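You operate a simulated robot arm through the tools that you are given. There is no shell and no other tool. Be economical: measure what you need, move in short steps, check, and stop when the job is done.

The job below is to be done with a simulated two-armed robot. You get a single attempt, and the scene is never put back.

Task
Carry the green parts tray with both arms and set it on the top of the goods counter.

The check looks at the end state, three seconds after you hand in, the way a careful person would. Anything else that was tipped, shoved, dropped, spilled or broken makes it a failure.

Robot
Two 7-joint arms with two-finger parallel grippers on one trunk, on a base that drives. Base frame: it is fixed to the floor where the robot stands at the start and does not move with it; the origin is under the middle of the robot, x ahead of it, y to its left, z up. Units: m, rad, N and s.
The left shoulder is at the start at [0.048, 0.101, 1.085], the right one opposite. With the tool pointing down near the work surface each hand reaches from about 0.24 to 0.54 m from the robot's upright axis, wherever it stands, measured 20 degrees to its own side. Places, roughly: top of the goods counter [-0.4, 2.9, 0.8]. Payload 2.4 kg a hand.
Tool frame (each hand has its own): the origin (TCP) lies between the finger pads and is the grasp point; the fingertips stand 0.024 m ahead of it; z points along the fingers, y is the line along which they close. The gripper opens to 0.068 m. The fingers are 0.017 m wide and 0.01 m thick; the gripper's body (0.04 by 0.07 m) begins 0.041 m behind the TCP.
Orientation is that of the tool frame in the base frame, as a unit quaternion [x, y, z, w]. With the fingers straight down and closing along the base's y, the tool's x points along the base's -x, its y along +y and its z along -z.

Tools
- The arms move only by the tool apply_moves. It takes "left_commands", "right_commands" or both (then of equal length, played together; a hand with none holds still); each is text: rows parted by semicolons, each of 7 numbers parted by spaces: the finger opening in m, from 0 to 0.068, then the shift along the tool's x, y, z in m, then the turn, a rotation vector about the tool's x, y, z in rad. In form: hand x y z ax ay az; .... A call has 1 to 20 rows; each row shifts and turns the commanded pose from where the row before left it, along the tool's axes as they then stand. Each row takes 0.2 s and may step no farther than 0.05 m and 0.15 rad from the row before; otherwise, or with a gripper value out of range, the whole call is refused. A pose out of reach is approached as far as the arm can. The call stops where the force on the tool passes 40 N (or 10 N more than at its start, if that is more) or the arm is blocked; 0.2 s more then pass. The fingers move at their own pace (about 0.072 m/s each) and stop on an object; they squeeze with about 26 N. The grip force told is the motor's: it shows also when the fingers shut on nothing. Time passes only in rows, and 0.2 s behind the last, so rows that do not move let the fingers close. It gives the time, the measured TCP pose, the force on the tool (base axes), the opening and the grip force at its end, in the units of the frame above (readings bear some noise), with the torque about the TCP (base axes, N m) and any sound that the robot's microphone picked up.
- Cameras (640 x 400 px; columns grow to the right, rows downward): "scene" is now at [0.1436, 0.031, 1.2241]; the picture's right is [0.27, -0.96, 0.00], its down [-0.65, -0.18, -0.74] and it looks along [0.71, 0.20, -0.67] (base axes); focal length 263 px, centre (320, 200). "left" rides on the left gripper at [0.084, -0.011, -0.075] in its tool frame; the picture's right is [0.13, 0.99, 0.00], its down [-0.60, 0.08, -0.79] and it looks along [-0.79, 0.10, 0.61] (tool axes); focal length 251 px, centre (320, 200). "right" rides on the right gripper at [0.084, 0.011, -0.075] in its tool frame; the picture's right is [-0.13, 0.99, 0.00], its down [-0.60, -0.08, -0.79] and it looks along [-0.79, -0.10, 0.61] (tool axes); focal length 251 px, centre (320, 200). There is no depth. A picture from a camera that has moved, and an enlarged one, comes with that camera's place and axes in the base frame and with its lens. The place of the scene camera against the robot may be out by one fixed shift of up to 0.025 m in any direction.
- camera(camera): a new picture of that camera. It takes no simulated time.
- move_column(by): slides the trunk up (or, below 0, down) by that many m; the arms and the scene camera ride with it, the base frame stays. It gives what a move gives, with no picture.
- drive_base(legs): drives the robot by 1 to 6 legs, each [ahead, left, turn to the left] in m, m and rad, along the robot's own axes; the way and the turn of a leg run together, so that a leg with both is an arc; at most 1.5 m and 3.142 rad a leg. The arms and the cameras ride along, it lands a little off, and it stops where it bumps. It gives what a move gives.
- head_to(pan, tilt): turns the head with the scene camera to pan (to the left, within 1.501 rad either way) and tilt (down, from -0.506 to 1.204), counted from straight ahead of the robot. It gives what a move gives.
- zoom(camera, box): a new picture of the part [left, top, right, bottom] of that camera's present view, enlarged. It takes no simulated time.
- hand_in(): hands the job in; it is judged then, once.

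Go step by step. Nothing tells you exact positions but the pictures and the camera data: compare them with the known pose of the tool, close in by small moves and look again before you grip or let go. The budget is 120 turns and 108 pictures, counting those below and the enlarged ones. Unless the task says otherwise, let go and move clear before handing in, and close with one line.

The tools are called after "Request:" by a JSON object that holds its "op" and its "data". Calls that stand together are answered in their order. apply_moves: Moves the arms, as the interface text tells. Its arguments: {"type":"object","properties":{"left_commands":{"type":"string"},"right_commands":{"type":"string"}},"required":[]} The other tools are called the same way: move_column (by) slides the trunk up or down; drive_base (legs) drives the base; head_to (pan, tilt) turns the head that bears the scene camera; camera (camera) takes a picture; zoom (camera, box) takes an enlarged picture of a part of a camera's view; hand_in () hands the job in.

At the start:

```text
time: 0.0
left_tool_pos: [0.3316, 0.2067, 1.025]
left_tool_rot: [-0.001, 1.0, 0.0, 0.0]
left_ft_force: [0.2, -0.2, -0.1]
left_moment: [0.01, -0.02, 0.0]
left_finger_gap: 0.0679
left_finger_force: 0.0
right_tool_pos: [0.3222, -0.0463, 1.0106]
right_tool_rot: [0.002, 1.0, 0.001, 0.0]
right_ft_force: [-0.3, 0.0, 0.7]
right_moment: [0.03, -0.02, -0.03]
right_finger_gap: 0.0681
right_finger_force: 0.0
trunk travel left (down, up): [-0.3, 0.55]
robot x, y, heading: [-0.0023, -0.0029, 0.002]
head pan, tilt: [0.274, 0.737]
```

scene: 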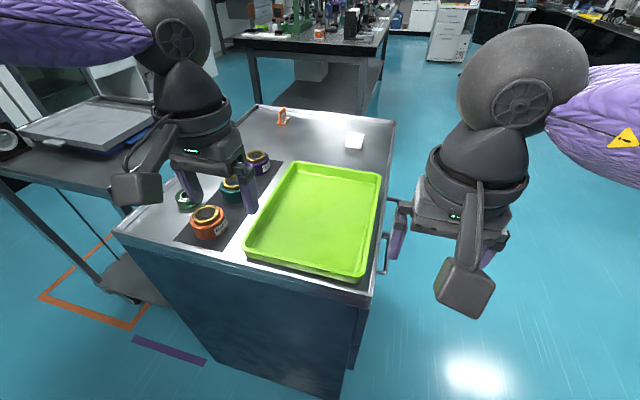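
right: 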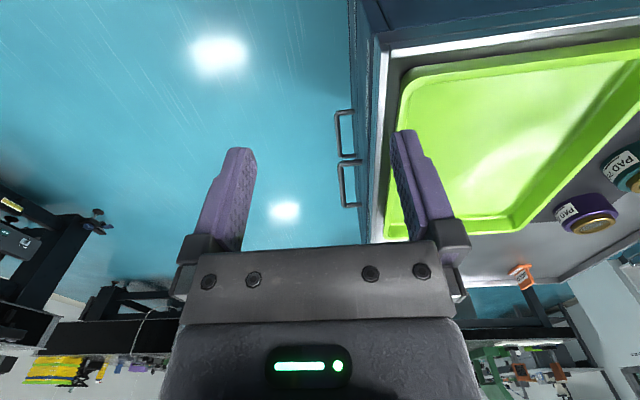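
left: 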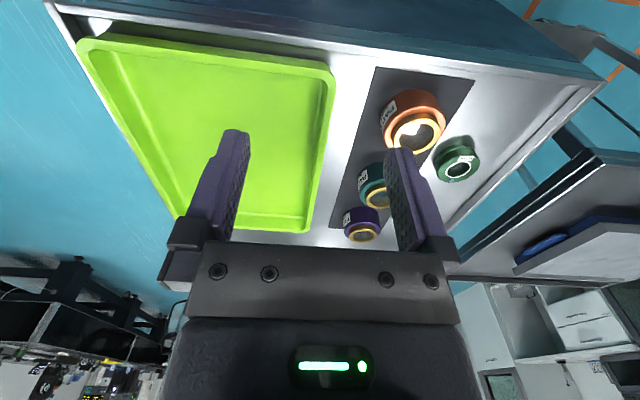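

The tray is on a cart ahead, with its rim at roughly z 0.88. Pots stand close to its left side, and a sheet metal cart is further to the left. I'll look towards the goods counter and zoom in on the tray before moving.

Request:
{"op": "zoom", "data": {"camera": "scene", "box": [160, 90, 420, 300]}}

Request:
{"op": "head_to", "data": {"pan": 1.45, "tilt": 0.3}}

Request:
{"op": "camera", "data": {"camera": "scene"}}

```text
1.90 times, centred on (290, 195) of scene
camera zoom: at [0.1436, 0.031, 1.2241], right [0.27, -0.96, 0.0], down [-0.65, -0.18, -0.74], along [0.71, 0.2, -0.67], focal length 500 px, centre (377, 210)
```

zoom: 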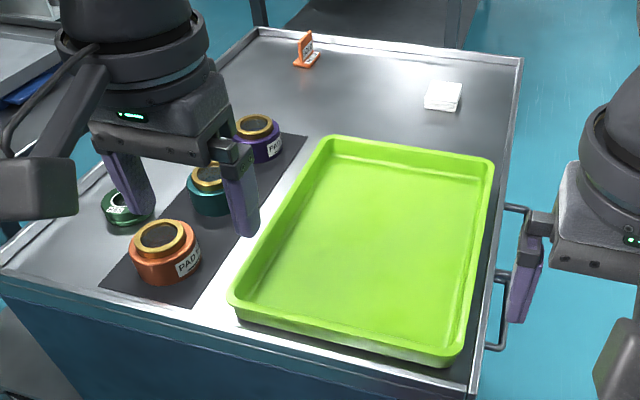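

```text
time: 1.4
left_tool_pos: [0.3322, 0.2053, 1.0255]
left_tool_rot: [-0.001, 1.0, 0.0, 0.0]
left_ft_force: [0.6, -0.2, 0.5]
left_moment: [0.02, 0.0, 0.01]
left_finger_gap: 0.0678
left_finger_force: 0.0
right_tool_pos: [0.3229, -0.0486, 1.0103]
right_tool_rot: [0.001, 1.0, 0.002, 0.001]
right_ft_force: [0.8, 0.1, 0.1]
right_moment: [0.02, -0.03, -0.07]
right_finger_gap: 0.0681
right_finger_force: 0.1
trunk travel left (down, up): [-0.3, 0.55]
robot x, y, heading: [0.0002, 0.0022, 0.002]
head pan, tilt: [1.45, 0.3]
```

```text
103 pictures are left
camera scene: at [0.0746, 0.1012, 1.2633], right [0.99, -0.12, 0.0], down [-0.04, -0.29, -0.96], along [0.12, 0.95, -0.3], focal length 263 px, centre (320, 200)
```

scene: 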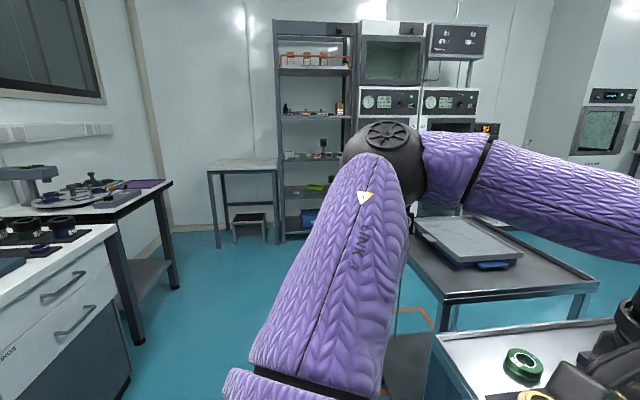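

The small empty grey table straight to the left matches [-0.4, 2.9, 0.8], so that is the goods counter. I'll zoom in on it to check the top and its edges.

Request:
{"op": "zoom", "data": {"camera": "scene", "box": [160, 120, 320, 260]}}

Request:
{"op": "head_to", "data": {"pan": 0.0, "tilt": 0.9}}

Request:
{"op": "camera", "data": {"camera": "scene"}}

```text
2.86 times, centred on (240, 190) of scene
camera zoom: at [0.0746, 0.1012, 1.2633], right [0.99, -0.12, 0.0], down [-0.04, -0.29, -0.96], along [0.12, 0.95, -0.3], focal length 751 px, centre (549, 229)
```

zoom: 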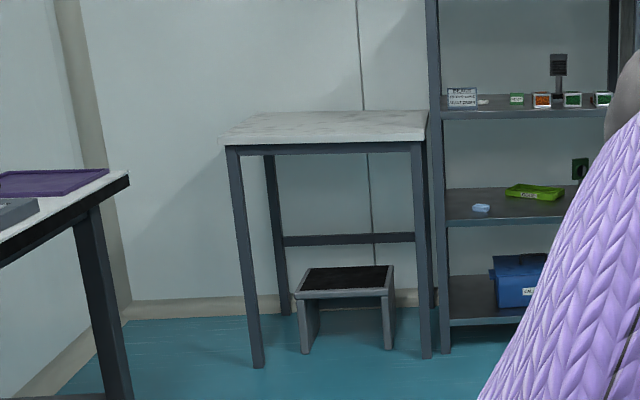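

```text
time: 3.0
left_tool_pos: [0.3324, 0.2064, 1.025]
left_tool_rot: [0.0, 1.0, 0.0, 0.0]
left_ft_force: [0.7, 0.2, -0.2]
left_moment: [0.0, -0.02, 0.0]
left_finger_gap: 0.0682
left_finger_force: 0.0
right_tool_pos: [0.3231, -0.0474, 1.0101]
right_tool_rot: [0.001, 1.0, 0.001, 0.0]
right_ft_force: [0.6, 0.5, 0.4]
right_moment: [0.0, 0.04, 0.02]
right_finger_gap: 0.0677
right_finger_force: 0.1
trunk travel left (down, up): [-0.3, 0.55]
robot x, y, heading: [0.0, -0.0029, 0.006]
head pan, tilt: [0.0, 0.901]
```

```text
101 pictures are left
camera scene: at [0.1388, 0.0085, 1.211], right [0.0, -1.0, 0.0], down [-0.78, 0.0, -0.62], along [0.62, 0.0, -0.78], focal length 263 px, centre (320, 200)
```

scene: 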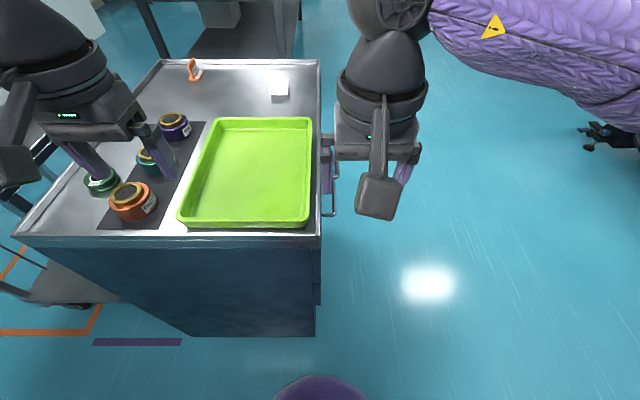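

The counter is clear. I'll raise the trunk 0.1 m for a second viewpoint and for clearance, then recheck the tray geometry.

Request:
{"op": "move_column", "data": {"by": 0.15}}

Request:
{"op": "camera", "data": {"camera": "scene"}}

Request:
{"op": "camera", "data": {"camera": "left"}}

Request:
{"op": "camera", "data": {"camera": "right"}}

```text
time: 4.7
left_tool_pos: [0.3316, 0.2062, 1.1746]
left_tool_rot: [0.0, 1.0, 0.0, -0.001]
left_ft_force: [-0.2, 0.1, 0.1]
left_moment: [0.01, 0.01, -0.01]
left_finger_gap: 0.068
left_finger_force: 0.1
right_tool_pos: [0.3229, -0.0474, 1.1605]
right_tool_rot: [0.001, 1.0, 0.001, -0.001]
right_ft_force: [-0.1, -0.2, -0.2]
right_moment: [-0.02, 0.0, 0.0]
right_finger_gap: 0.0681
right_finger_force: 0.1
trunk travel left (down, up): [-0.45, 0.399]
robot x, y, heading: [0.0005, 0.0023, 0.002]
head pan, tilt: [0.0, 0.901]
```

```text
100 pictures are left
camera scene: at [0.1155, 0.0085, 1.3622], right [0.0, -1.0, 0.0], down [-0.78, 0.0, -0.62], along [0.62, 0.0, -0.78], focal length 263 px, centre (320, 200)
```

scene: 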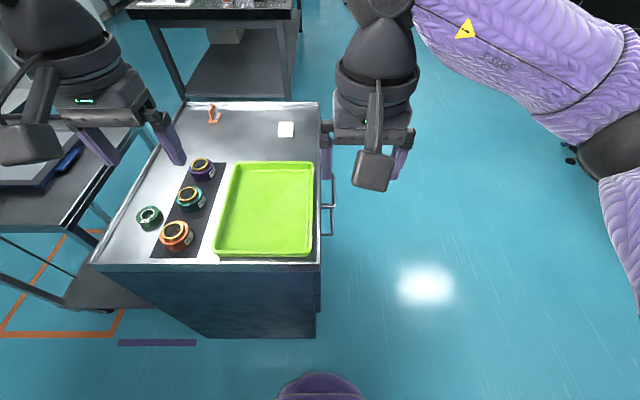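

```text
99 pictures are left
camera left: at [0.2485, 0.1955, 1.2513], right [-0.13, 0.99, 0.0], down [0.6, 0.08, 0.79], along [0.79, 0.1, -0.61], focal length 251 px, centre (320, 200)
```

left: 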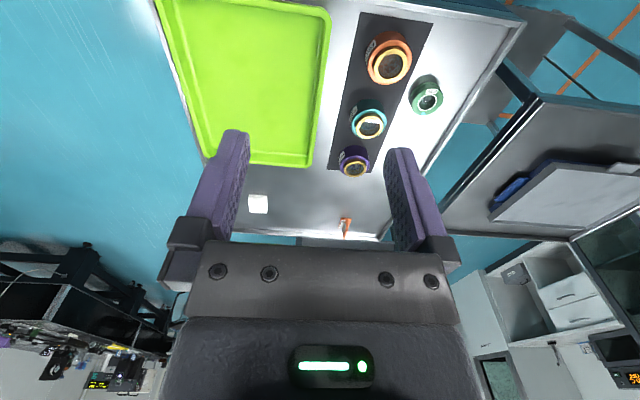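

```text
98 pictures are left
camera right: at [0.239, -0.0353, 1.2346], right [0.13, 0.99, 0.0], down [0.6, -0.08, 0.79], along [0.79, -0.1, -0.61], focal length 251 px, centre (320, 200)
```

right: 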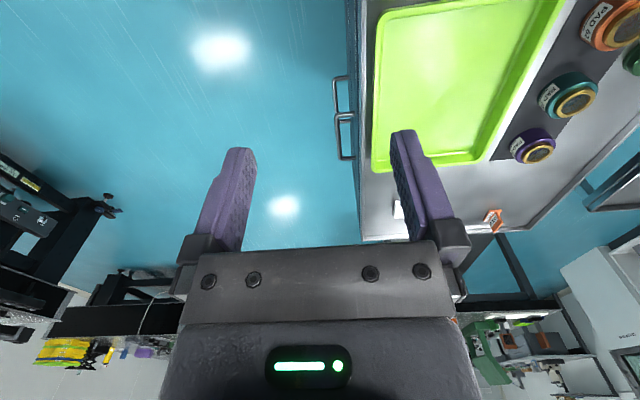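

I put the tray's rim at z ≈ 0.88, spanning x 0.35–0.617 and y 0.024–0.221. I'll centre the robot on it and move slightly closer.

Request:
{"op": "drive_base", "data": {"legs": [[0, 0.122, 0], [0.05, 0, 0]]}}

Request:
{"op": "camera", "data": {"camera": "scene"}}

```text
time: 6.5
left_tool_pos: [0.3854, 0.3282, 1.1747]
left_tool_rot: [0.001, 1.0, -0.001, 0.0]
left_ft_force: [0.8, 0.2, 0.5]
left_moment: [0.02, -0.03, 0.0]
left_finger_gap: 0.0681
left_finger_force: 0.1
right_tool_pos: [0.3743, 0.0745, 1.1597]
right_tool_rot: [0.003, 1.0, 0.001, 0.001]
right_ft_force: [-0.2, -0.9, -0.3]
right_moment: [-0.02, -0.01, 0.02]
right_finger_gap: 0.0679
right_finger_force: 0.1
trunk travel left (down, up): [-0.45, 0.399]
robot x, y, heading: [0.052, 0.121, -0.008]
head pan, tilt: [0.0, 0.901]
```

```text
97 pictures are left
camera scene: at [0.1676, 0.1316, 1.3622], right [0.0, -1.0, 0.0], down [-0.78, 0.0, -0.62], along [0.62, 0.0, -0.78], focal length 263 px, centre (320, 200)
```

scene: 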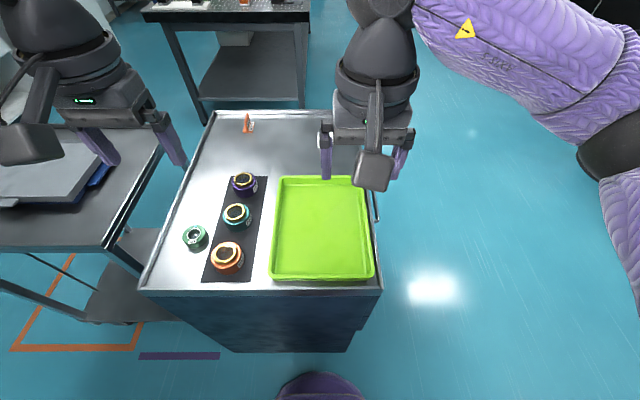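

I'll bring both hands over the middles of the tray's left and right walls, staying high.

Request:
{"op": "apply_moves", "data": {"left_commands": "0.05 -0.0247 -0.028 0.00375 0 0 0;0.05 -0.0247 -0.028 0.00375 0 0 0;0.05 -0.0247 -0.028 0.00375 0 0 0;0.05 -0.0247 -0.028 0.00375 0 0 0", "right_commands": "0.05 -0.0275 -0.0113 0 0 0 0;0.05 -0.0275 -0.0113 0 0 0 0;0.05 -0.0275 -0.0113 0 0 0 0;0.05 -0.0275 -0.0113 0 0 0 0"}}

Request:
{"op": "move_column", "data": {"by": -0.16}}

Request:
{"op": "camera", "data": {"camera": "scene"}}

Request:
{"op": "camera", "data": {"camera": "left"}}

Request:
{"op": "camera", "data": {"camera": "right"}}

```text
time: 7.5
left_tool_pos: [0.4504, 0.2475, 1.1581]
left_tool_rot: [0.0, 1.0, 0.0, 0.0]
left_ft_force: [0.2, 0.3, 1.0]
left_moment: [-0.01, -0.04, -0.01]
left_finger_gap: 0.0499
left_finger_force: 0.1
left hand out of reach, approached as far as the arm can: row 3, 4
right_tool_pos: [0.4862, 0.0289, 1.1608]
right_tool_rot: [0.003, 1.0, 0.001, 0.0]
right_ft_force: [0.7, -0.3, -0.8]
right_moment: [-0.02, 0.02, 0.0]
right_finger_gap: 0.0499
right_finger_force: 0.0
trunk travel left (down, up): [-0.45, 0.399]
robot x, y, heading: [0.0529, 0.1224, -0.001]
head pan, tilt: [0.0, 0.901]
```

```text
time: 9.3
left_tool_pos: [0.4496, 0.2451, 0.9961]
left_tool_rot: [0.002, 1.0, 0.001, 0.0]
left_ft_force: [0.4, -0.8, -0.3]
left_moment: [-0.03, 0.03, 0.02]
left_finger_gap: 0.0503
left_finger_force: 0.0
right_tool_pos: [0.4836, 0.0294, 1.0001]
right_tool_rot: [0.002, 1.0, 0.002, 0.001]
right_ft_force: [0.7, 0.0, -0.2]
right_moment: [0.0, 0.02, 0.01]
right_finger_gap: 0.0499
right_finger_force: 0.1
trunk travel left (down, up): [-0.29, 0.56]
robot x, y, heading: [0.0546, 0.1255, -0.008]
head pan, tilt: [0.0, 0.901]
```

```text
96 pictures are left
camera scene: at [0.1918, 0.1315, 1.201], right [0.0, -1.0, 0.0], down [-0.78, 0.0, -0.62], along [0.62, 0.0, -0.78], focal length 263 px, centre (320, 200)
```

scene: 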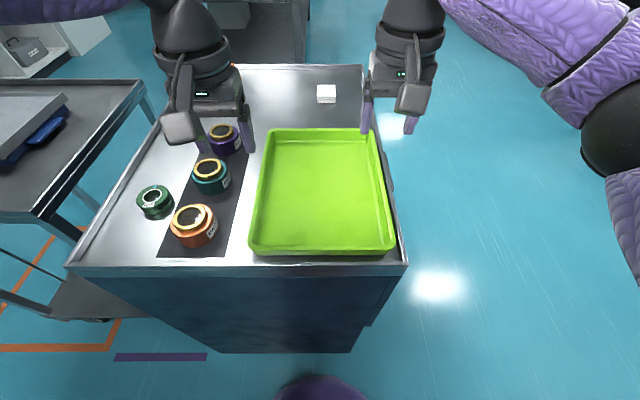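

```text
95 pictures are left
camera left: at [0.3662, 0.235, 1.0732], right [-0.13, 0.99, 0.0], down [0.6, 0.08, 0.79], along [0.79, 0.1, -0.61], focal length 251 px, centre (320, 200)
```

left: 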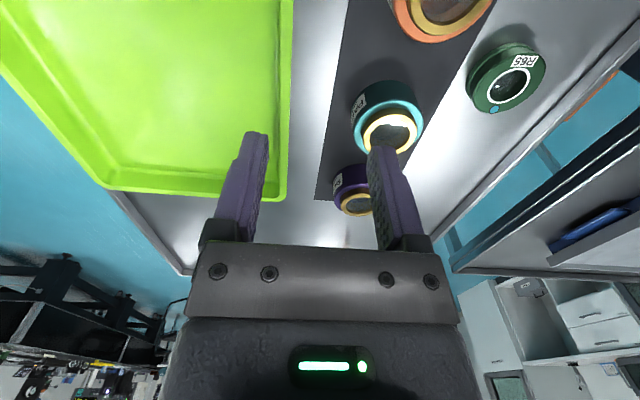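

```text
94 pictures are left
camera right: at [0.3994, 0.0416, 1.0749], right [0.13, 0.99, 0.0], down [0.6, -0.08, 0.79], along [0.79, -0.1, -0.61], focal length 251 px, centre (320, 200)
```

right: 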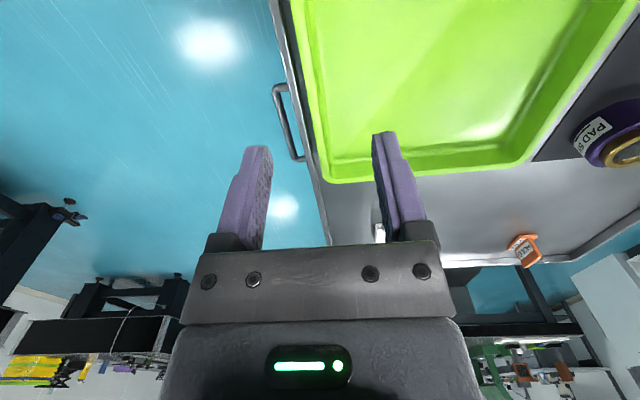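

The left arm stopped short in that high posture. I'll lower both hands a little, closer to the nominal working height, and shift the left one inwards.

Request:
{"op": "apply_moves", "data": {"left_commands": "0.05 0 -0.015 0.02 0 0 0;0.05 0 -0.01 0.02 0 0 0", "right_commands": "0.05 0 0 0.02 0 0 0;0.05 0 0 0.02 0 0 0"}}

```text
time: 9.9
left_tool_pos: [0.4494, 0.2217, 0.9564]
left_tool_rot: [0.001, 1.0, 0.0, 0.001]
left_ft_force: [0.3, 0.5, 0.5]
left_moment: [-0.01, 0.01, -0.02]
left_finger_gap: 0.0501
left_finger_force: 0.1
right_tool_pos: [0.4847, 0.027, 0.9592]
right_tool_rot: [0.003, 1.0, 0.0, 0.001]
right_ft_force: [0.3, 0.1, -1.4]
right_moment: [0.01, 0.02, 0.01]
right_finger_gap: 0.05
right_finger_force: 0.0
trunk travel left (down, up): [-0.29, 0.56]
robot x, y, heading: [0.0511, 0.124, -0.003]
head pan, tilt: [0.0, 0.901]
```

Relative moves start from the actual pose. Now I'll move the left hand forward to x ≈ 0.484 and slightly in, then look.

Request:
{"op": "apply_moves", "data": {"left_commands": "0.05 -0.017 -0.003 0 0 0 0;0.05 -0.017 -0.003 0 0 0 0", "right_commands": "0.05 0 0.001 0 0 0 0;0.05 0 0.001 0 0 0 0"}}

Request:
{"op": "camera", "data": {"camera": "scene"}}

Request:
{"op": "camera", "data": {"camera": "left"}}

Request:
{"op": "camera", "data": {"camera": "right"}}

```text
time: 10.5
left_tool_pos: [0.463, 0.2352, 0.9578]
left_tool_rot: [0.002, 1.0, 0.0, 0.001]
left_ft_force: [1.0, 0.1, 0.3]
left_moment: [-0.03, 0.01, -0.02]
left_finger_gap: 0.05
left_finger_force: 0.2
left hand out of reach, approached as far as the arm can: row 1, 2
right_tool_pos: [0.4837, 0.0298, 0.9619]
right_tool_rot: [0.003, 1.0, 0.001, 0.0]
right_ft_force: [1.3, -0.4, 1.0]
right_moment: [-0.02, 0.0, -0.03]
right_finger_gap: 0.0499
right_finger_force: 0.1
trunk travel left (down, up): [-0.29, 0.56]
robot x, y, heading: [0.0481, 0.1196, -0.005]
head pan, tilt: [0.0, 0.901]
```

```text
93 pictures are left
camera scene: at [0.192, 0.1316, 1.2009], right [0.0, -1.0, 0.0], down [-0.78, 0.0, -0.62], along [0.62, 0.0, -0.78], focal length 263 px, centre (320, 200)
```

scene: 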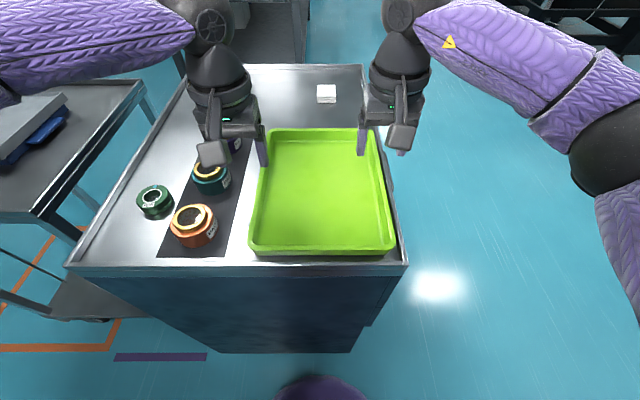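

```text
92 pictures are left
camera left: at [0.3797, 0.2247, 1.0341], right [-0.13, 0.99, 0.0], down [0.6, 0.08, 0.79], along [0.79, 0.1, -0.61], focal length 251 px, centre (320, 200)
```

left: 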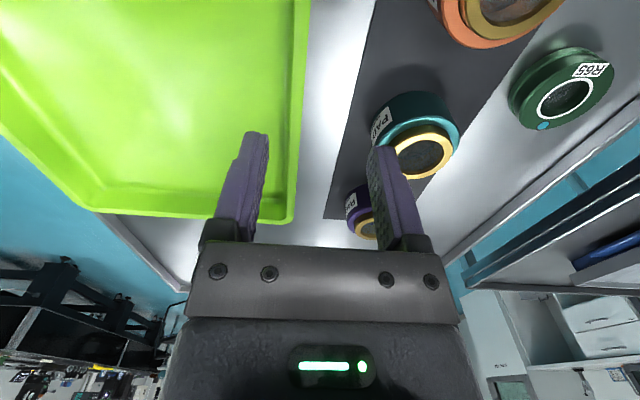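

```text
91 pictures are left
camera right: at [0.3999, 0.0424, 1.0344], right [0.13, 0.99, 0.0], down [0.6, -0.08, 0.79], along [0.79, -0.11, -0.61], focal length 251 px, centre (320, 200)
```

right: 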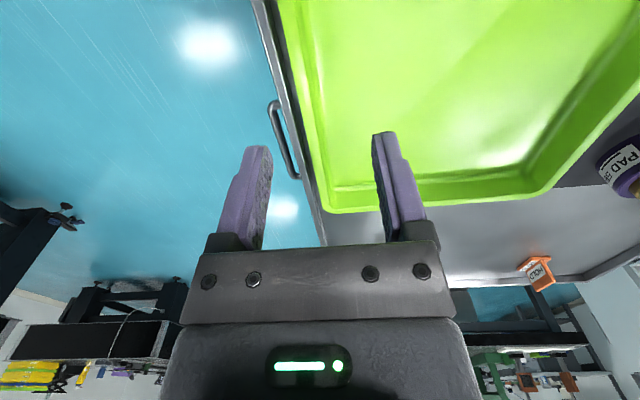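

The left arm is at its forward limit, so I'll pull it in a little and drive the base 0.05 m closer.

Request:
{"op": "apply_moves", "data": {"left_commands": "0.05 0.015 -0.008 -0.01 0 0 0;0.05 0.015 -0.009 -0.01 0 0 0", "right_commands": "0.05 0.02 0 -0.01 0 0 0;0.05 0.02 0 -0.01 0 0 0"}}

Request:
{"op": "drive_base", "data": {"legs": [[0.05, 0, 0]]}}

```text
time: 11.1
left_tool_pos: [0.4333, 0.22, 0.977]
left_tool_rot: [0.001, 1.0, 0.001, -0.001]
left_ft_force: [0.4, -0.9, 0.4]
left_moment: [-0.03, 0.0, 0.01]
left_finger_gap: 0.0501
left_finger_force: 0.0
right_tool_pos: [0.4434, 0.0292, 0.9798]
right_tool_rot: [0.002, 1.0, 0.001, 0.001]
right_ft_force: [0.0, 0.4, -0.2]
right_moment: [0.05, 0.01, -0.03]
right_finger_gap: 0.05
right_finger_force: 0.2
trunk travel left (down, up): [-0.29, 0.56]
robot x, y, heading: [0.0502, 0.1243, -0.0]
head pan, tilt: [0.0, 0.901]
```

```text
time: 12.0
left_tool_pos: [0.4821, 0.2187, 0.9778]
left_tool_rot: [0.002, 1.0, 0.001, 0.0]
left_ft_force: [0.0, -0.7, -0.1]
left_moment: [0.0, 0.04, 0.03]
left_finger_gap: 0.0501
left_finger_force: 0.1
right_tool_pos: [0.4912, 0.0277, 0.9808]
right_tool_rot: [0.003, 1.0, 0.001, 0.0]
right_ft_force: [0.3, 0.0, -0.1]
right_moment: [0.01, 0.0, 0.01]
right_finger_gap: 0.0501
right_finger_force: 0.1
trunk travel left (down, up): [-0.29, 0.56]
robot x, y, heading: [0.102, 0.1247, -0.007]
head pan, tilt: [0.0, 0.901]
```

Both hands are now over the walls. I'll lower until the tips are just above the rim and check the straddle.

Request:
{"op": "apply_moves", "data": {"left_commands": "0.05 0 0 0.025 0 0 0;0.05 0 0 0.025 0 0 0", "right_commands": "0.05 0.004 0 0.027 0 0 0;0.05 0.004 0 0.027 0 0 0"}}

Request:
{"op": "camera", "data": {"camera": "left"}}

Request:
{"op": "camera", "data": {"camera": "right"}}

Request:
{"op": "zoom", "data": {"camera": "scene", "box": [120, 90, 440, 290]}}

```text
time: 12.6
left_tool_pos: [0.4808, 0.2182, 0.9281]
left_tool_rot: [0.002, 1.0, 0.0, 0.0]
left_ft_force: [-0.2, -0.5, -0.6]
left_moment: [0.01, 0.02, -0.01]
left_finger_gap: 0.05
left_finger_force: 0.0
right_tool_pos: [0.484, 0.0307, 0.9263]
right_tool_rot: [0.004, 1.0, 0.001, 0.0]
right_ft_force: [-0.8, -0.1, -0.3]
right_moment: [0.02, 0.0, 0.0]
right_finger_gap: 0.05
right_finger_force: 0.1
trunk travel left (down, up): [-0.29, 0.56]
robot x, y, heading: [0.1021, 0.1239, -0.008]
head pan, tilt: [0.0, 0.901]
```

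```text
90 pictures are left
camera left: at [0.3978, 0.2082, 1.0036], right [-0.12, 0.99, 0.0], down [0.6, 0.08, 0.79], along [0.79, 0.1, -0.61], focal length 251 px, centre (320, 200)
```

left: 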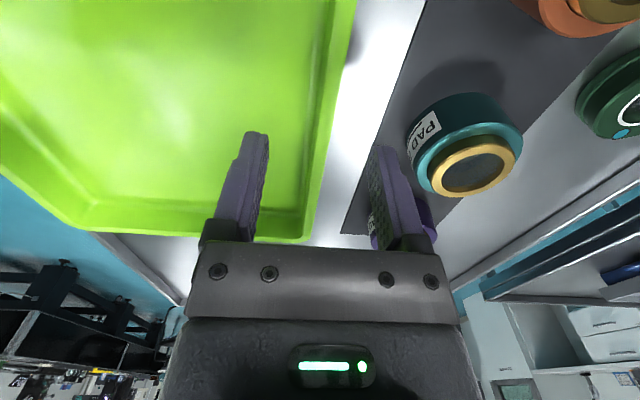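

```text
89 pictures are left
camera right: at [0.3993, 0.0433, 1.0004], right [0.14, 0.99, 0.0], down [0.6, -0.08, 0.79], along [0.79, -0.11, -0.61], focal length 251 px, centre (320, 200)
```

right: 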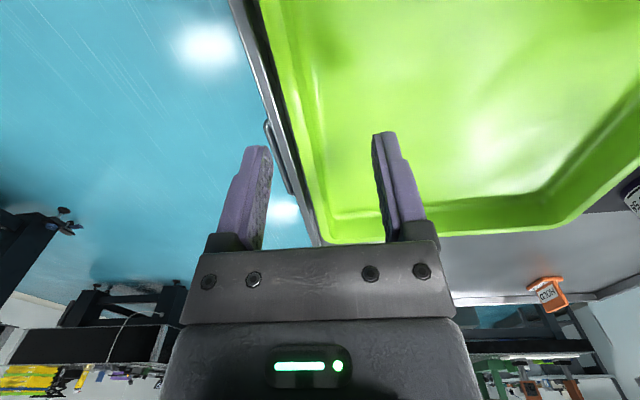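

```text
2.00 times, centred on (280, 190) of scene
camera zoom: at [0.2402, 0.1311, 1.2009], right [-0.01, -1.0, 0.0], down [-0.78, 0.0, -0.62], along [0.62, 0.0, -0.78], focal length 526 px, centre (400, 220)
```

zoom: 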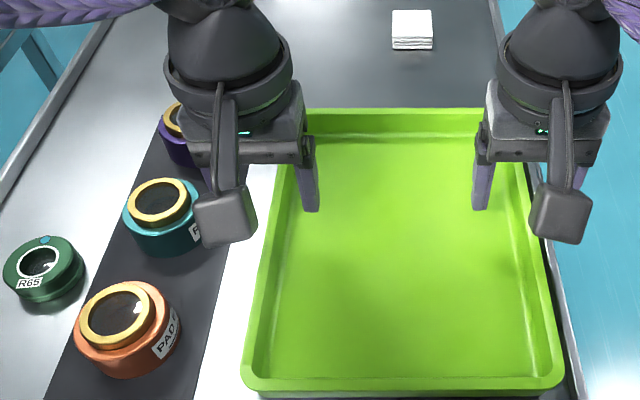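

The fingers straddle both walls. I'll fine-tune the y positions and descend in small steps.

Request:
{"op": "apply_moves", "data": {"left_commands": "0.05 0 0.002 0.012 0 0 0;0.05 0 0.002 0.012 0 0 0;0.05 0 0 0.008 0 0 0", "right_commands": "0.05 0 -0.003 0.012 0 0 0;0.05 0 -0.003 0.012 0 0 0;0.05 0 0 0.008 0 0 0"}}

Request:
{"op": "camera", "data": {"camera": "left"}}

Request:
{"op": "camera", "data": {"camera": "right"}}

Request:
{"op": "zoom", "data": {"camera": "scene", "box": [120, 90, 440, 290]}}

```text
time: 13.4
left_tool_pos: [0.4812, 0.2221, 0.8975]
left_tool_rot: [0.002, 1.0, -0.001, 0.001]
left_ft_force: [-0.6, -0.1, 0.3]
left_moment: [0.02, -0.03, -0.03]
left_finger_gap: 0.05
left_finger_force: 0.0
right_tool_pos: [0.4841, 0.0239, 0.8934]
right_tool_rot: [0.004, 1.0, 0.0, 0.001]
right_ft_force: [0.5, 0.0, -0.7]
right_moment: [0.01, -0.01, 0.0]
right_finger_gap: 0.0502
right_finger_force: 0.1
trunk travel left (down, up): [-0.29, 0.56]
robot x, y, heading: [0.0959, 0.1285, -0.006]
head pan, tilt: [0.0, 0.901]
```

```text
87 pictures are left
camera left: at [0.3983, 0.2121, 0.9732], right [-0.13, 0.99, 0.0], down [0.6, 0.08, 0.79], along [0.79, 0.1, -0.61], focal length 251 px, centre (320, 200)
```

left: 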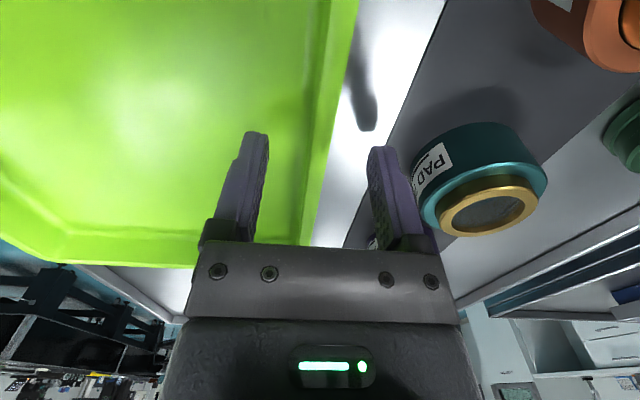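

```text
86 pictures are left
camera right: at [0.4003, 0.0368, 0.9683], right [0.14, 0.99, 0.0], down [0.6, -0.08, 0.79], along [0.79, -0.11, -0.61], focal length 251 px, centre (320, 200)
```

right: 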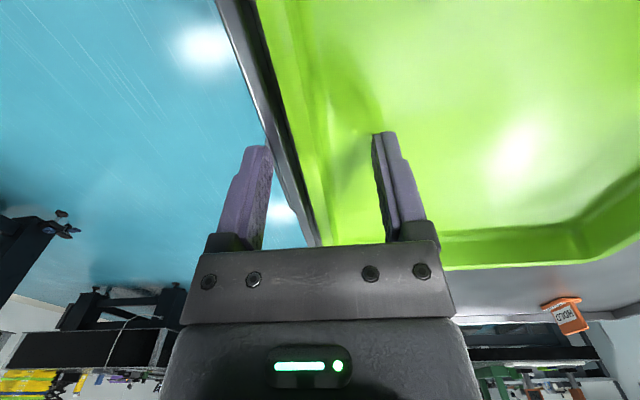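

```text
2.00 times, centred on (280, 190) of scene
camera zoom: at [0.24, 0.1311, 1.2009], right [-0.01, -1.0, 0.0], down [-0.78, 0.0, -0.62], along [0.62, 0.0, -0.78], focal length 526 px, centre (400, 220)
```

zoom: 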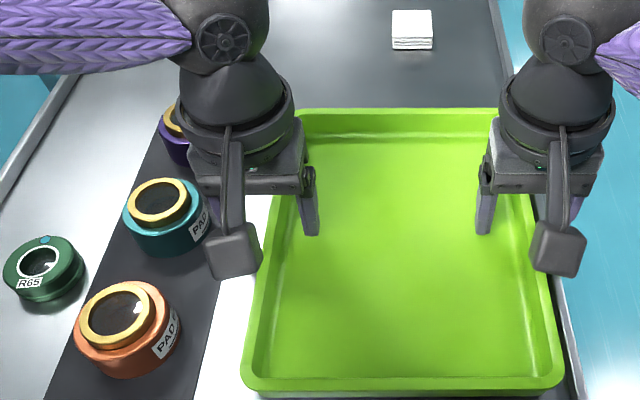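

I'll narrow the openings a little so the outer right finger stays over the cart's top, then sink about 8 mm more.

Request:
{"op": "apply_moves", "data": {"left_commands": "0.038 0 -0.001 0 0 0 0;0.038 0 0 0.006 0 0 0;0.038 0 0 0.005 0 0 0", "right_commands": "0.038 0 0 0 0 0 0;0.038 0 0 0.004 0 0 0;0.038 0 0 0.003 0 0 0"}}

Request:
{"op": "camera", "data": {"camera": "left"}}

Request:
{"op": "camera", "data": {"camera": "right"}}

```text
time: 14.2
left_tool_pos: [0.4795, 0.2234, 0.8873]
left_tool_rot: [0.002, 1.0, 0.0, 0.001]
left_ft_force: [0.7, 0.5, 3.4]
left_moment: [-0.04, 0.02, -0.03]
left_finger_gap: 0.0381
left_finger_force: 0.1
left hand out of reach, approached as far as the arm can: row 3
right_tool_pos: [0.485, 0.0228, 0.8865]
right_tool_rot: [0.004, 1.0, 0.001, 0.001]
right_ft_force: [0.8, -11.3, 4.3]
right_moment: [-0.28, 0.11, 0.08]
right_finger_gap: 0.0469
right_finger_force: 5.1
trunk travel left (down, up): [-0.29, 0.56]
robot x, y, heading: [0.0979, 0.1261, 0.001]
head pan, tilt: [0.0, 0.901]
```

```text
84 pictures are left
camera left: at [0.3961, 0.213, 0.9635], right [-0.12, 0.99, 0.0], down [0.6, 0.08, 0.79], along [0.79, 0.1, -0.61], focal length 251 px, centre (320, 200)
```

left: 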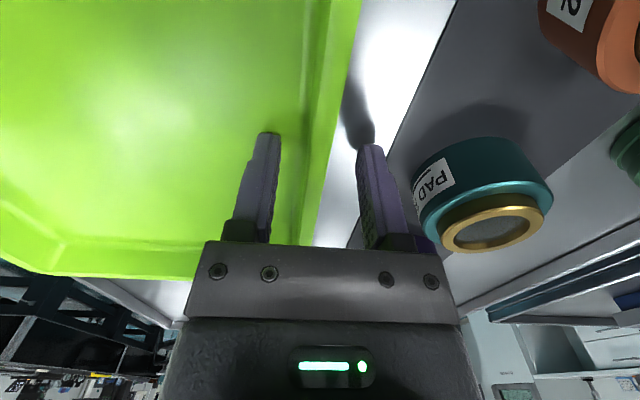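

```text
83 pictures are left
camera right: at [0.3999, 0.0354, 0.9615], right [0.14, 0.99, 0.0], down [0.6, -0.09, 0.79], along [0.79, -0.11, -0.61], focal length 251 px, centre (320, 200)
```

right: 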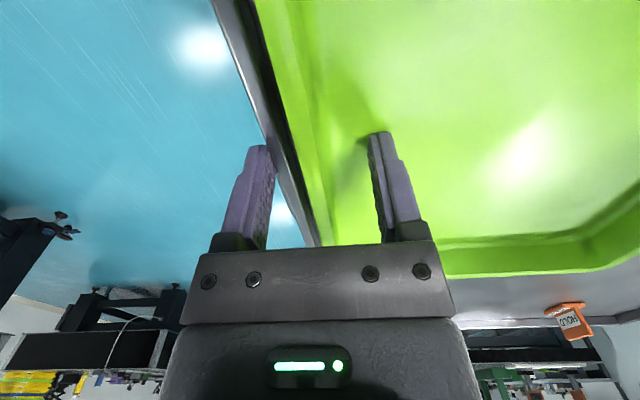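

The right outer finger met the cart's raised edge, so there is no room between that lip and the tray. I'll open and raise the right hand, grip with the left, and slide the tray about 2 cm left to make room.

Request:
{"op": "apply_moves", "data": {"left_commands": "0.038 0 0 0 0 0 0;0.038 0 0 0 0 0 0;0.038 0 0 -0.002 0 0 0;0 0 0 0 0 0 0;0 0 0 0 0 0 0;0 0 0 0 0 0 0", "right_commands": "0.054 0 0 0 0 0 0;0.054 0 0 0 0 0 0;0.054 0 0 -0.02 0 0 0;0.054 0 0 -0.02 0 0 0;0.054 0 0 -0.01 0 0 0;0.054 0 0 0 0 0 0"}}

Request:
{"op": "camera", "data": {"camera": "left"}}

Request:
{"op": "camera", "data": {"camera": "right"}}

```text
time: 15.6
left_tool_pos: [0.4801, 0.2237, 0.8881]
left_tool_rot: [0.002, 1.0, 0.0, 0.0]
left_ft_force: [-0.5, 0.6, 0.0]
left_moment: [0.04, 0.07, 0.02]
left_finger_gap: 0.0037
left_finger_force: 26.5
right_tool_pos: [0.4834, 0.0231, 0.9368]
right_tool_rot: [0.004, 1.0, 0.001, 0.0]
right_ft_force: [-0.4, 0.1, 0.1]
right_moment: [0.0, -0.03, 0.07]
right_finger_gap: 0.0541
right_finger_force: 0.0
trunk travel left (down, up): [-0.29, 0.56]
robot x, y, heading: [0.0964, 0.1254, -0.007]
head pan, tilt: [0.0, 0.901]
```

```text
82 pictures are left
camera left: at [0.3963, 0.2139, 0.9644], right [-0.12, 0.99, 0.0], down [0.6, 0.08, 0.79], along [0.79, 0.1, -0.61], focal length 251 px, centre (320, 200)
```

left: 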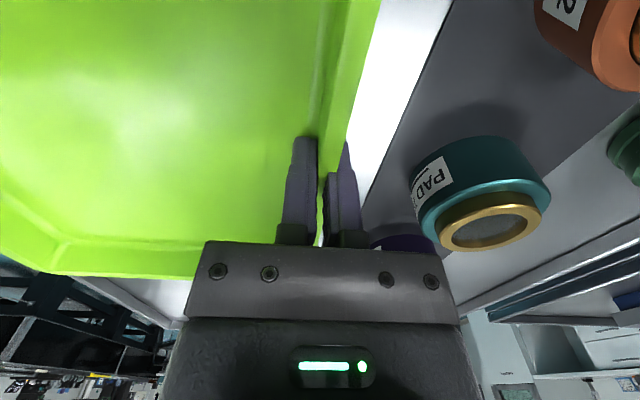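

```text
81 pictures are left
camera right: at [0.3994, 0.036, 1.0106], right [0.14, 0.99, 0.0], down [0.6, -0.08, 0.79], along [0.79, -0.11, -0.61], focal length 251 px, centre (320, 200)
```

right: 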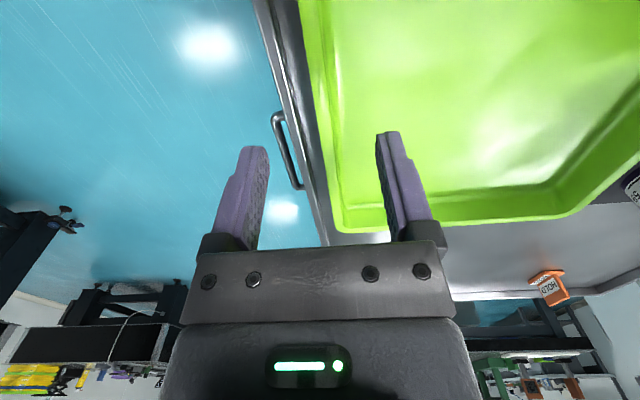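

The left hand holds the wall (3.7 mm thick), and the tray has already shifted about 7 mm. The pots' tops are at z ≈ 0.89 with their edge at y ≈ 0.28, so I'll slide the tray another 1.5 cm left.

Request:
{"op": "apply_moves", "data": {"left_commands": "0 0 0.005 0 0 0 0;0 0 0.005 0 0 0 0;0 0 0.005 0 0 0 0;0 0 0 0 0 0 0"}}

Request:
{"op": "camera", "data": {"camera": "left"}}

Request:
{"op": "camera", "data": {"camera": "right"}}

Request:
{"op": "zoom", "data": {"camera": "scene", "box": [120, 90, 440, 290]}}

```text
time: 16.6
left_tool_pos: [0.4796, 0.2399, 0.8896]
left_tool_rot: [0.001, 1.0, 0.001, 0.0]
left_ft_force: [0.0, 0.3, -0.1]
left_moment: [0.05, -0.04, 0.0]
left_finger_gap: 0.0037
left_finger_force: 26.0
right_tool_pos: [0.483, 0.0223, 0.9369]
right_tool_rot: [0.004, 1.0, 0.001, 0.0]
right_ft_force: [0.2, 0.7, 0.4]
right_moment: [0.01, -0.01, -0.02]
right_finger_gap: 0.0539
right_finger_force: 0.1
trunk travel left (down, up): [-0.29, 0.56]
robot x, y, heading: [0.0957, 0.1204, -0.006]
head pan, tilt: [0.0, 0.901]
```

```text
80 pictures are left
camera left: at [0.3959, 0.2297, 0.9647], right [-0.13, 0.99, 0.0], down [0.6, 0.08, 0.79], along [0.79, 0.1, -0.61], focal length 251 px, centre (320, 200)
```

left: 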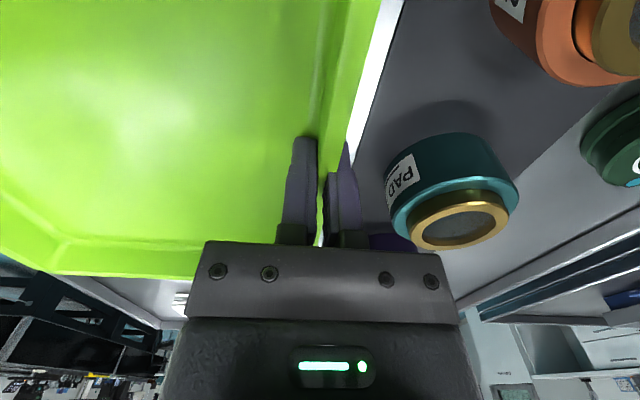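

```text
79 pictures are left
camera right: at [0.3994, 0.036, 1.0105], right [0.14, 0.99, 0.0], down [0.6, -0.08, 0.79], along [0.79, -0.11, -0.61], focal length 251 px, centre (320, 200)
```

right: 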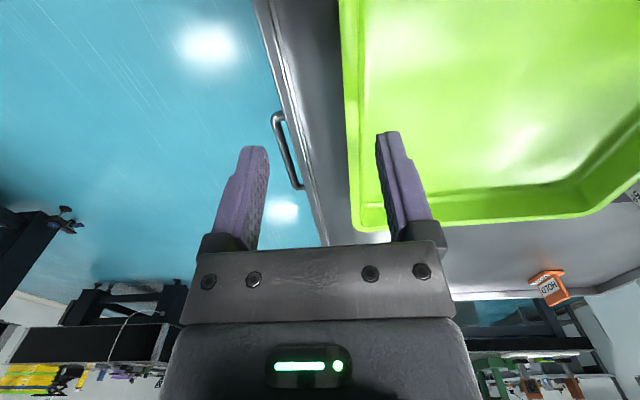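

```text
2.00 times, centred on (280, 190) of scene
camera zoom: at [0.2401, 0.1311, 1.2009], right [-0.01, -1.0, 0.0], down [-0.78, 0.0, -0.62], along [0.62, 0.0, -0.78], focal length 526 px, centre (400, 220)
```

zoom: 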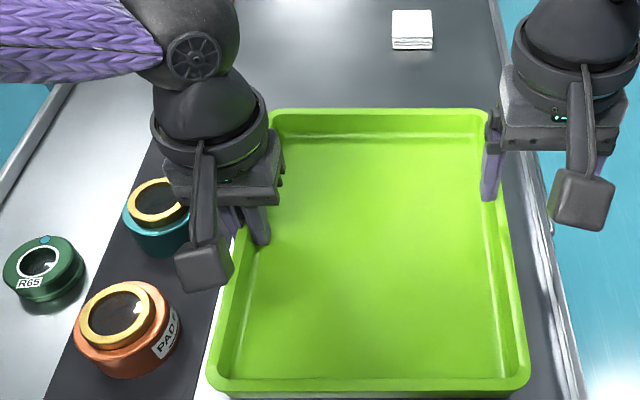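

There is now about 2.5 cm between the tray and the lip, with the right rim's outer edge at y ≈ 0.041. I'll bring the right hand over the wall with a narrow opening and descend.

Request:
{"op": "apply_moves", "data": {"left_commands": "0 0 0 0 0 0 0;0 0 0 0 0 0 0;0 0 0 0 0 0 0;0 0 0 0 0 0 0", "right_commands": "0.034 0.001 0.0115 0 0 0 0;0.032 0.001 0.0115 0 0 0 0;0.032 0 0 0.015 0 0 0;0.032 0 0 0.01 0 0 0"}}

Request:
{"op": "camera", "data": {"camera": "right"}}

```text
time: 17.6
left_tool_pos: [0.4793, 0.2399, 0.8877]
left_tool_rot: [0.002, 1.0, 0.0, 0.001]
left_ft_force: [0.0, -0.6, 0.3]
left_moment: [0.05, 0.02, -0.04]
left_finger_gap: 0.0036
left_finger_force: 25.7
right_tool_pos: [0.4805, 0.0458, 0.9134]
right_tool_rot: [0.004, 1.0, 0.001, -0.001]
right_ft_force: [0.5, -0.3, 0.0]
right_moment: [-0.04, -0.02, -0.02]
right_finger_gap: 0.0319
right_finger_force: 0.0
trunk travel left (down, up): [-0.29, 0.56]
robot x, y, heading: [0.1011, 0.1219, -0.001]
head pan, tilt: [0.0, 0.901]
```

```text
77 pictures are left
camera right: at [0.3969, 0.0581, 0.9868], right [0.14, 0.99, 0.0], down [0.6, -0.08, 0.79], along [0.79, -0.11, -0.61], focal length 251 px, centre (320, 200)
```

right: 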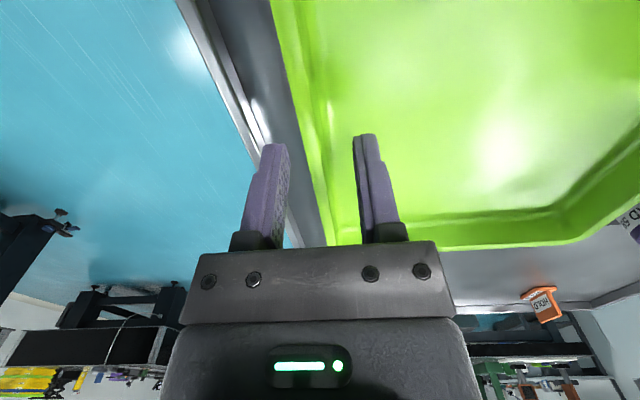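

The fingers straddle the right wall and clear the lip. I'll descend to the grip height.

Request:
{"op": "apply_moves", "data": {"left_commands": "0 0 0 0 0 0 0;0 0 0 0 0 0 0;0 0 0 0 0 0 0", "right_commands": "0.032 0 0 0.01 0 0 0;0.032 0 0 0.008 0 0 0;0.032 0 0 0.006 0 0 0"}}

Request:
{"op": "camera", "data": {"camera": "right"}}

```text
time: 18.4
left_tool_pos: [0.4785, 0.2409, 0.8892]
left_tool_rot: [0.002, 1.0, 0.0, 0.0]
left_ft_force: [-0.7, 0.2, 0.1]
left_moment: [0.05, 0.01, 0.03]
left_finger_gap: 0.0036
left_finger_force: 26.5
right_tool_pos: [0.4823, 0.0471, 0.8898]
right_tool_rot: [0.003, 1.0, 0.0, 0.0]
right_ft_force: [-0.5, 1.4, 0.4]
right_moment: [0.04, 0.01, -0.02]
right_finger_gap: 0.0319
right_finger_force: 0.1
trunk travel left (down, up): [-0.29, 0.56]
robot x, y, heading: [0.0988, 0.1246, -0.002]
head pan, tilt: [0.0, 0.901]
```

```text
76 pictures are left
camera right: at [0.398, 0.0593, 0.9624], right [0.14, 0.99, 0.0], down [0.6, -0.08, 0.79], along [0.79, -0.11, -0.61], focal length 251 px, centre (320, 200)
```

right: 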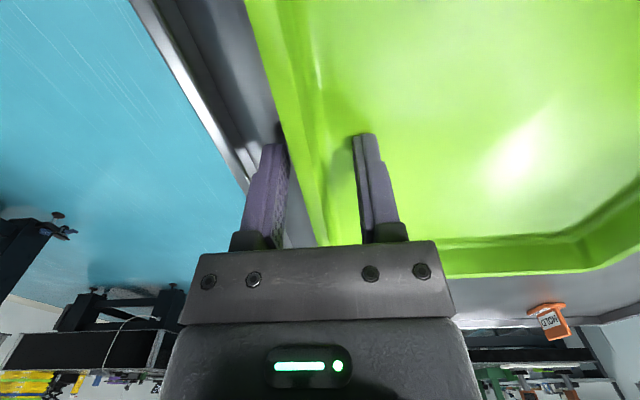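

The right side is in place, so I'll close it and hold the left.

Request:
{"op": "apply_moves", "data": {"left_commands": "0 0 0 0 0 0 0;0 0 0 0 0 0 0;0 0 0 0 0 0 0", "right_commands": "0 0 -0.001 0 0 0 0;0 0 0 0 0 0 0;0 0 0 0 0 0 0"}}

Request:
{"op": "camera", "data": {"camera": "right"}}

```text
time: 19.2
left_tool_pos: [0.4805, 0.2404, 0.8891]
left_tool_rot: [0.002, 1.0, 0.001, 0.0]
left_ft_force: [1.1, 20.8, -1.3]
left_moment: [0.15, -0.15, 0.03]
left_finger_gap: 0.0036
left_finger_force: 26.1
right_tool_pos: [0.4825, 0.0452, 0.8878]
right_tool_rot: [0.005, 1.0, 0.0, -0.001]
right_ft_force: [-1.9, -21.8, 1.7]
right_moment: [-0.14, -0.01, 0.15]
right_finger_gap: 0.0035
right_finger_force: 26.1
trunk travel left (down, up): [-0.29, 0.56]
robot x, y, heading: [0.0995, 0.1197, -0.007]
head pan, tilt: [0.0, 0.901]
```

```text
75 pictures are left
camera right: at [0.3986, 0.0576, 0.9621], right [0.14, 0.99, 0.0], down [0.6, -0.08, 0.79], along [0.79, -0.11, -0.61], focal length 251 px, centre (320, 200)
```

right: 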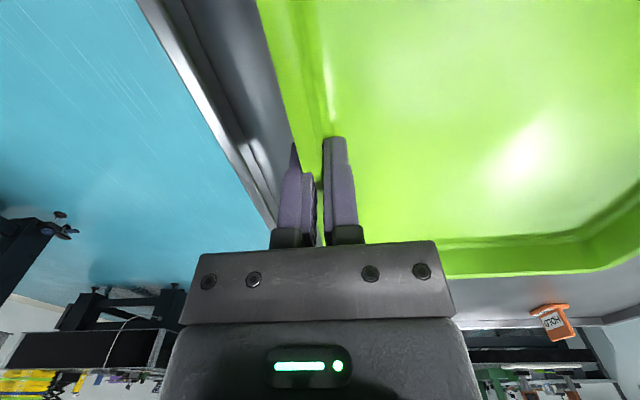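

Both walls are gripped, but there's about 21 N squeezing them together. I'll ease the right hand outward about 3 mm.

Request:
{"op": "apply_moves", "data": {"left_commands": "0 0 0 0 0 0 0;0 0 0 0 0 0 0", "right_commands": "0 0 -0.002 0 0 0 0;0 0 0 0 0 0 0"}}

```text
time: 19.8
left_tool_pos: [0.4791, 0.2401, 0.8869]
left_tool_rot: [0.003, 1.0, 0.0, 0.0]
left_ft_force: [-0.1, 10.8, -0.6]
left_moment: [0.14, 0.16, 0.05]
left_finger_gap: 0.0035
left_finger_force: 26.4
right_tool_pos: [0.4817, 0.043, 0.8866]
right_tool_rot: [0.004, 1.0, 0.002, 0.0]
right_ft_force: [-0.4, -11.0, -0.5]
right_moment: [-0.13, -0.06, 0.07]
right_finger_gap: 0.0036
right_finger_force: 26.1
trunk travel left (down, up): [-0.29, 0.56]
robot x, y, heading: [0.0992, 0.1248, -0.006]
head pan, tilt: [0.0, 0.901]
```

Request:
{"op": "apply_moves", "data": {"left_commands": "0 0 0 0 0 0 0;0 0 0 0 0 0 0", "right_commands": "0 0 -0.002 0 0 0 0;0 0 0 0 0 0 0"}}

Request:
{"op": "move_column", "data": {"by": 0.02}}

Request:
{"op": "camera", "data": {"camera": "scene"}}

```text
time: 20.4
left_tool_pos: [0.4788, 0.2388, 0.8889]
left_tool_rot: [0.003, 1.0, -0.002, 0.002]
left_ft_force: [0.0, -13.0, -0.2]
left_moment: [0.08, 0.19, 0.1]
left_finger_gap: 0.0038
left_finger_force: 26.1
right_tool_pos: [0.4827, 0.0425, 0.8879]
right_tool_rot: [0.002, 1.0, 0.003, 0.0]
right_ft_force: [-1.3, 12.7, -1.3]
right_moment: [-0.01, -0.19, 0.0]
right_finger_gap: 0.0039
right_finger_force: 26.2
trunk travel left (down, up): [-0.29, 0.56]
robot x, y, heading: [0.0995, 0.1257, -0.011]
head pan, tilt: [0.0, 0.901]
```

```text
time: 21.1
left_tool_pos: [0.4801, 0.2381, 0.9071]
left_tool_rot: [0.003, 1.0, -0.002, 0.0]
left_ft_force: [-0.5, -31.5, 1.3]
left_moment: [-0.34, 0.02, -0.09]
left_finger_gap: 0.0036
left_finger_force: 26.3
right_tool_pos: [0.4831, 0.0428, 0.9078]
right_tool_rot: [0.002, 1.0, 0.003, -0.001]
right_ft_force: [0.9, 30.6, -2.6]
right_moment: [-0.02, -0.03, -0.07]
right_finger_gap: 0.0037
right_finger_force: 25.9
trunk travel left (down, up): [-0.31, 0.54]
robot x, y, heading: [0.0991, 0.1224, -0.006]
head pan, tilt: [0.0, 0.901]
```

```text
74 pictures are left
camera scene: at [0.2362, 0.1311, 1.2211], right [-0.01, -1.0, 0.0], down [-0.78, 0.0, -0.62], along [0.62, 0.0, -0.78], focal length 263 px, centre (320, 200)
```

scene: 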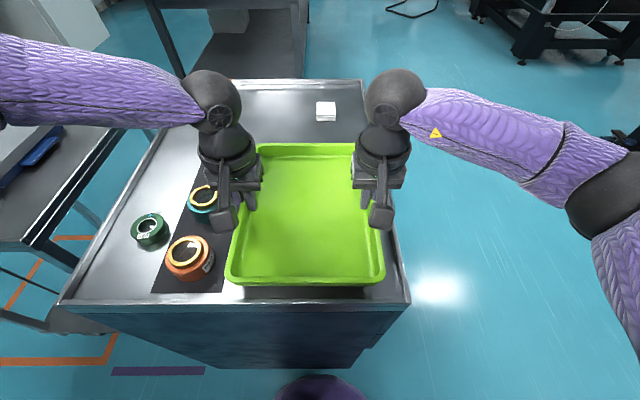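

The tray seems to be coming up, but the arms now pull apart with about 30 N. I'll ease the right hand inward, then check the lift.

Request:
{"op": "apply_moves", "data": {"left_commands": "0 0 -0.001 0 0 0 0;0 0 0 0 0 0 0", "right_commands": "0 0 0.002 0 0 0 0;0 0 0 0 0 0 0"}}

Request:
{"op": "camera", "data": {"camera": "right"}}

Request:
{"op": "camera", "data": {"camera": "left"}}

```text
time: 21.7
left_tool_pos: [0.4796, 0.2381, 0.9062]
left_tool_rot: [0.002, 1.0, 0.0, 0.0]
left_ft_force: [-0.5, -16.4, 2.4]
left_moment: [-0.46, 0.0, -0.14]
left_finger_gap: 0.0037
left_finger_force: 25.9
right_tool_pos: [0.4821, 0.0424, 0.9078]
right_tool_rot: [0.003, 1.0, 0.001, -0.001]
right_ft_force: [-0.6, 17.6, -3.7]
right_moment: [-0.17, 0.02, -0.06]
right_finger_gap: 0.0038
right_finger_force: 26.7
trunk travel left (down, up): [-0.31, 0.54]
robot x, y, heading: [0.0998, 0.1219, -0.007]
head pan, tilt: [0.0, 0.901]
```

```text
73 pictures are left
camera right: at [0.3979, 0.0553, 0.9824], right [0.14, 0.99, 0.0], down [0.6, -0.08, 0.79], along [0.79, -0.11, -0.61], focal length 251 px, centre (320, 200)
```

right: 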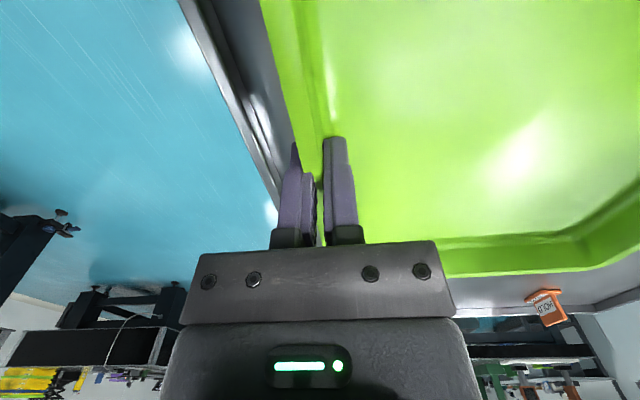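

```text
72 pictures are left
camera left: at [0.3965, 0.2286, 0.9829], right [-0.13, 0.99, 0.0], down [0.6, 0.08, 0.79], along [0.79, 0.1, -0.61], focal length 251 px, centre (320, 200)
```

left: 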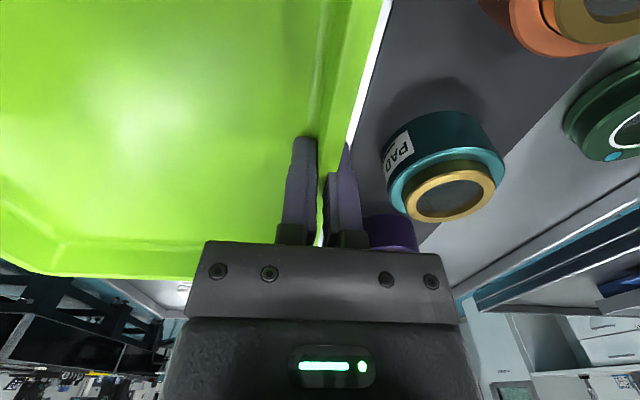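

The tray is lifted and rides with both hands. I'll ease the tension a bit more and raise the trunk well clear of the pots.

Request:
{"op": "apply_moves", "data": {"left_commands": "0 0 0 0 0 0 0;0 0 0 0 0 0 0", "right_commands": "0 0 0.002 0 0 0 0;0 0 0 0 0 0 0"}}

Request:
{"op": "move_column", "data": {"by": 0.15}}

Request:
{"op": "camera", "data": {"camera": "scene"}}

```text
time: 22.3
left_tool_pos: [0.48, 0.2395, 0.9063]
left_tool_rot: [0.001, 1.0, 0.0, 0.0]
left_ft_force: [0.3, 3.7, 2.1]
left_moment: [-0.27, -0.32, -0.17]
left_finger_gap: 0.0039
left_finger_force: 25.8
right_tool_pos: [0.4821, 0.0445, 0.9076]
right_tool_rot: [0.004, 1.0, -0.001, 0.0]
right_ft_force: [1.1, -4.3, -3.7]
right_moment: [-0.27, 0.28, 0.03]
right_finger_gap: 0.0038
right_finger_force: 25.9
trunk travel left (down, up): [-0.31, 0.54]
robot x, y, heading: [0.0976, 0.12, -0.002]
head pan, tilt: [0.0, 0.901]
```

```text
time: 24.1
left_tool_pos: [0.4781, 0.2385, 1.0695]
left_tool_rot: [0.002, 1.0, 0.001, 0.017]
left_ft_force: [0.9, 36.6, -5.7]
left_moment: [1.04, 0.5, 0.14]
left_finger_gap: 0.0048
left_finger_force: 25.8
right_tool_pos: [0.4811, 0.0438, 1.0584]
right_tool_rot: [0.006, 1.0, 0.0, -0.001]
right_ft_force: [-0.8, -37.7, 3.9]
right_moment: [0.29, -0.49, 0.18]
right_finger_gap: 0.0049
right_finger_force: 25.8
trunk travel left (down, up): [-0.46, 0.389]
robot x, y, heading: [0.0994, 0.1226, -0.004]
head pan, tilt: [0.0, 0.901]
```

```text
71 pictures are left
camera scene: at [0.2137, 0.1312, 1.3722], right [-0.01, -1.0, 0.0], down [-0.78, 0.0, -0.62], along [0.62, 0.0, -0.78], focal length 263 px, centre (320, 200)
```

scene: 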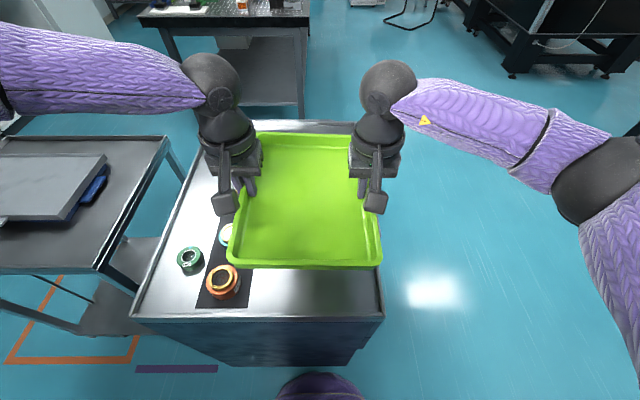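

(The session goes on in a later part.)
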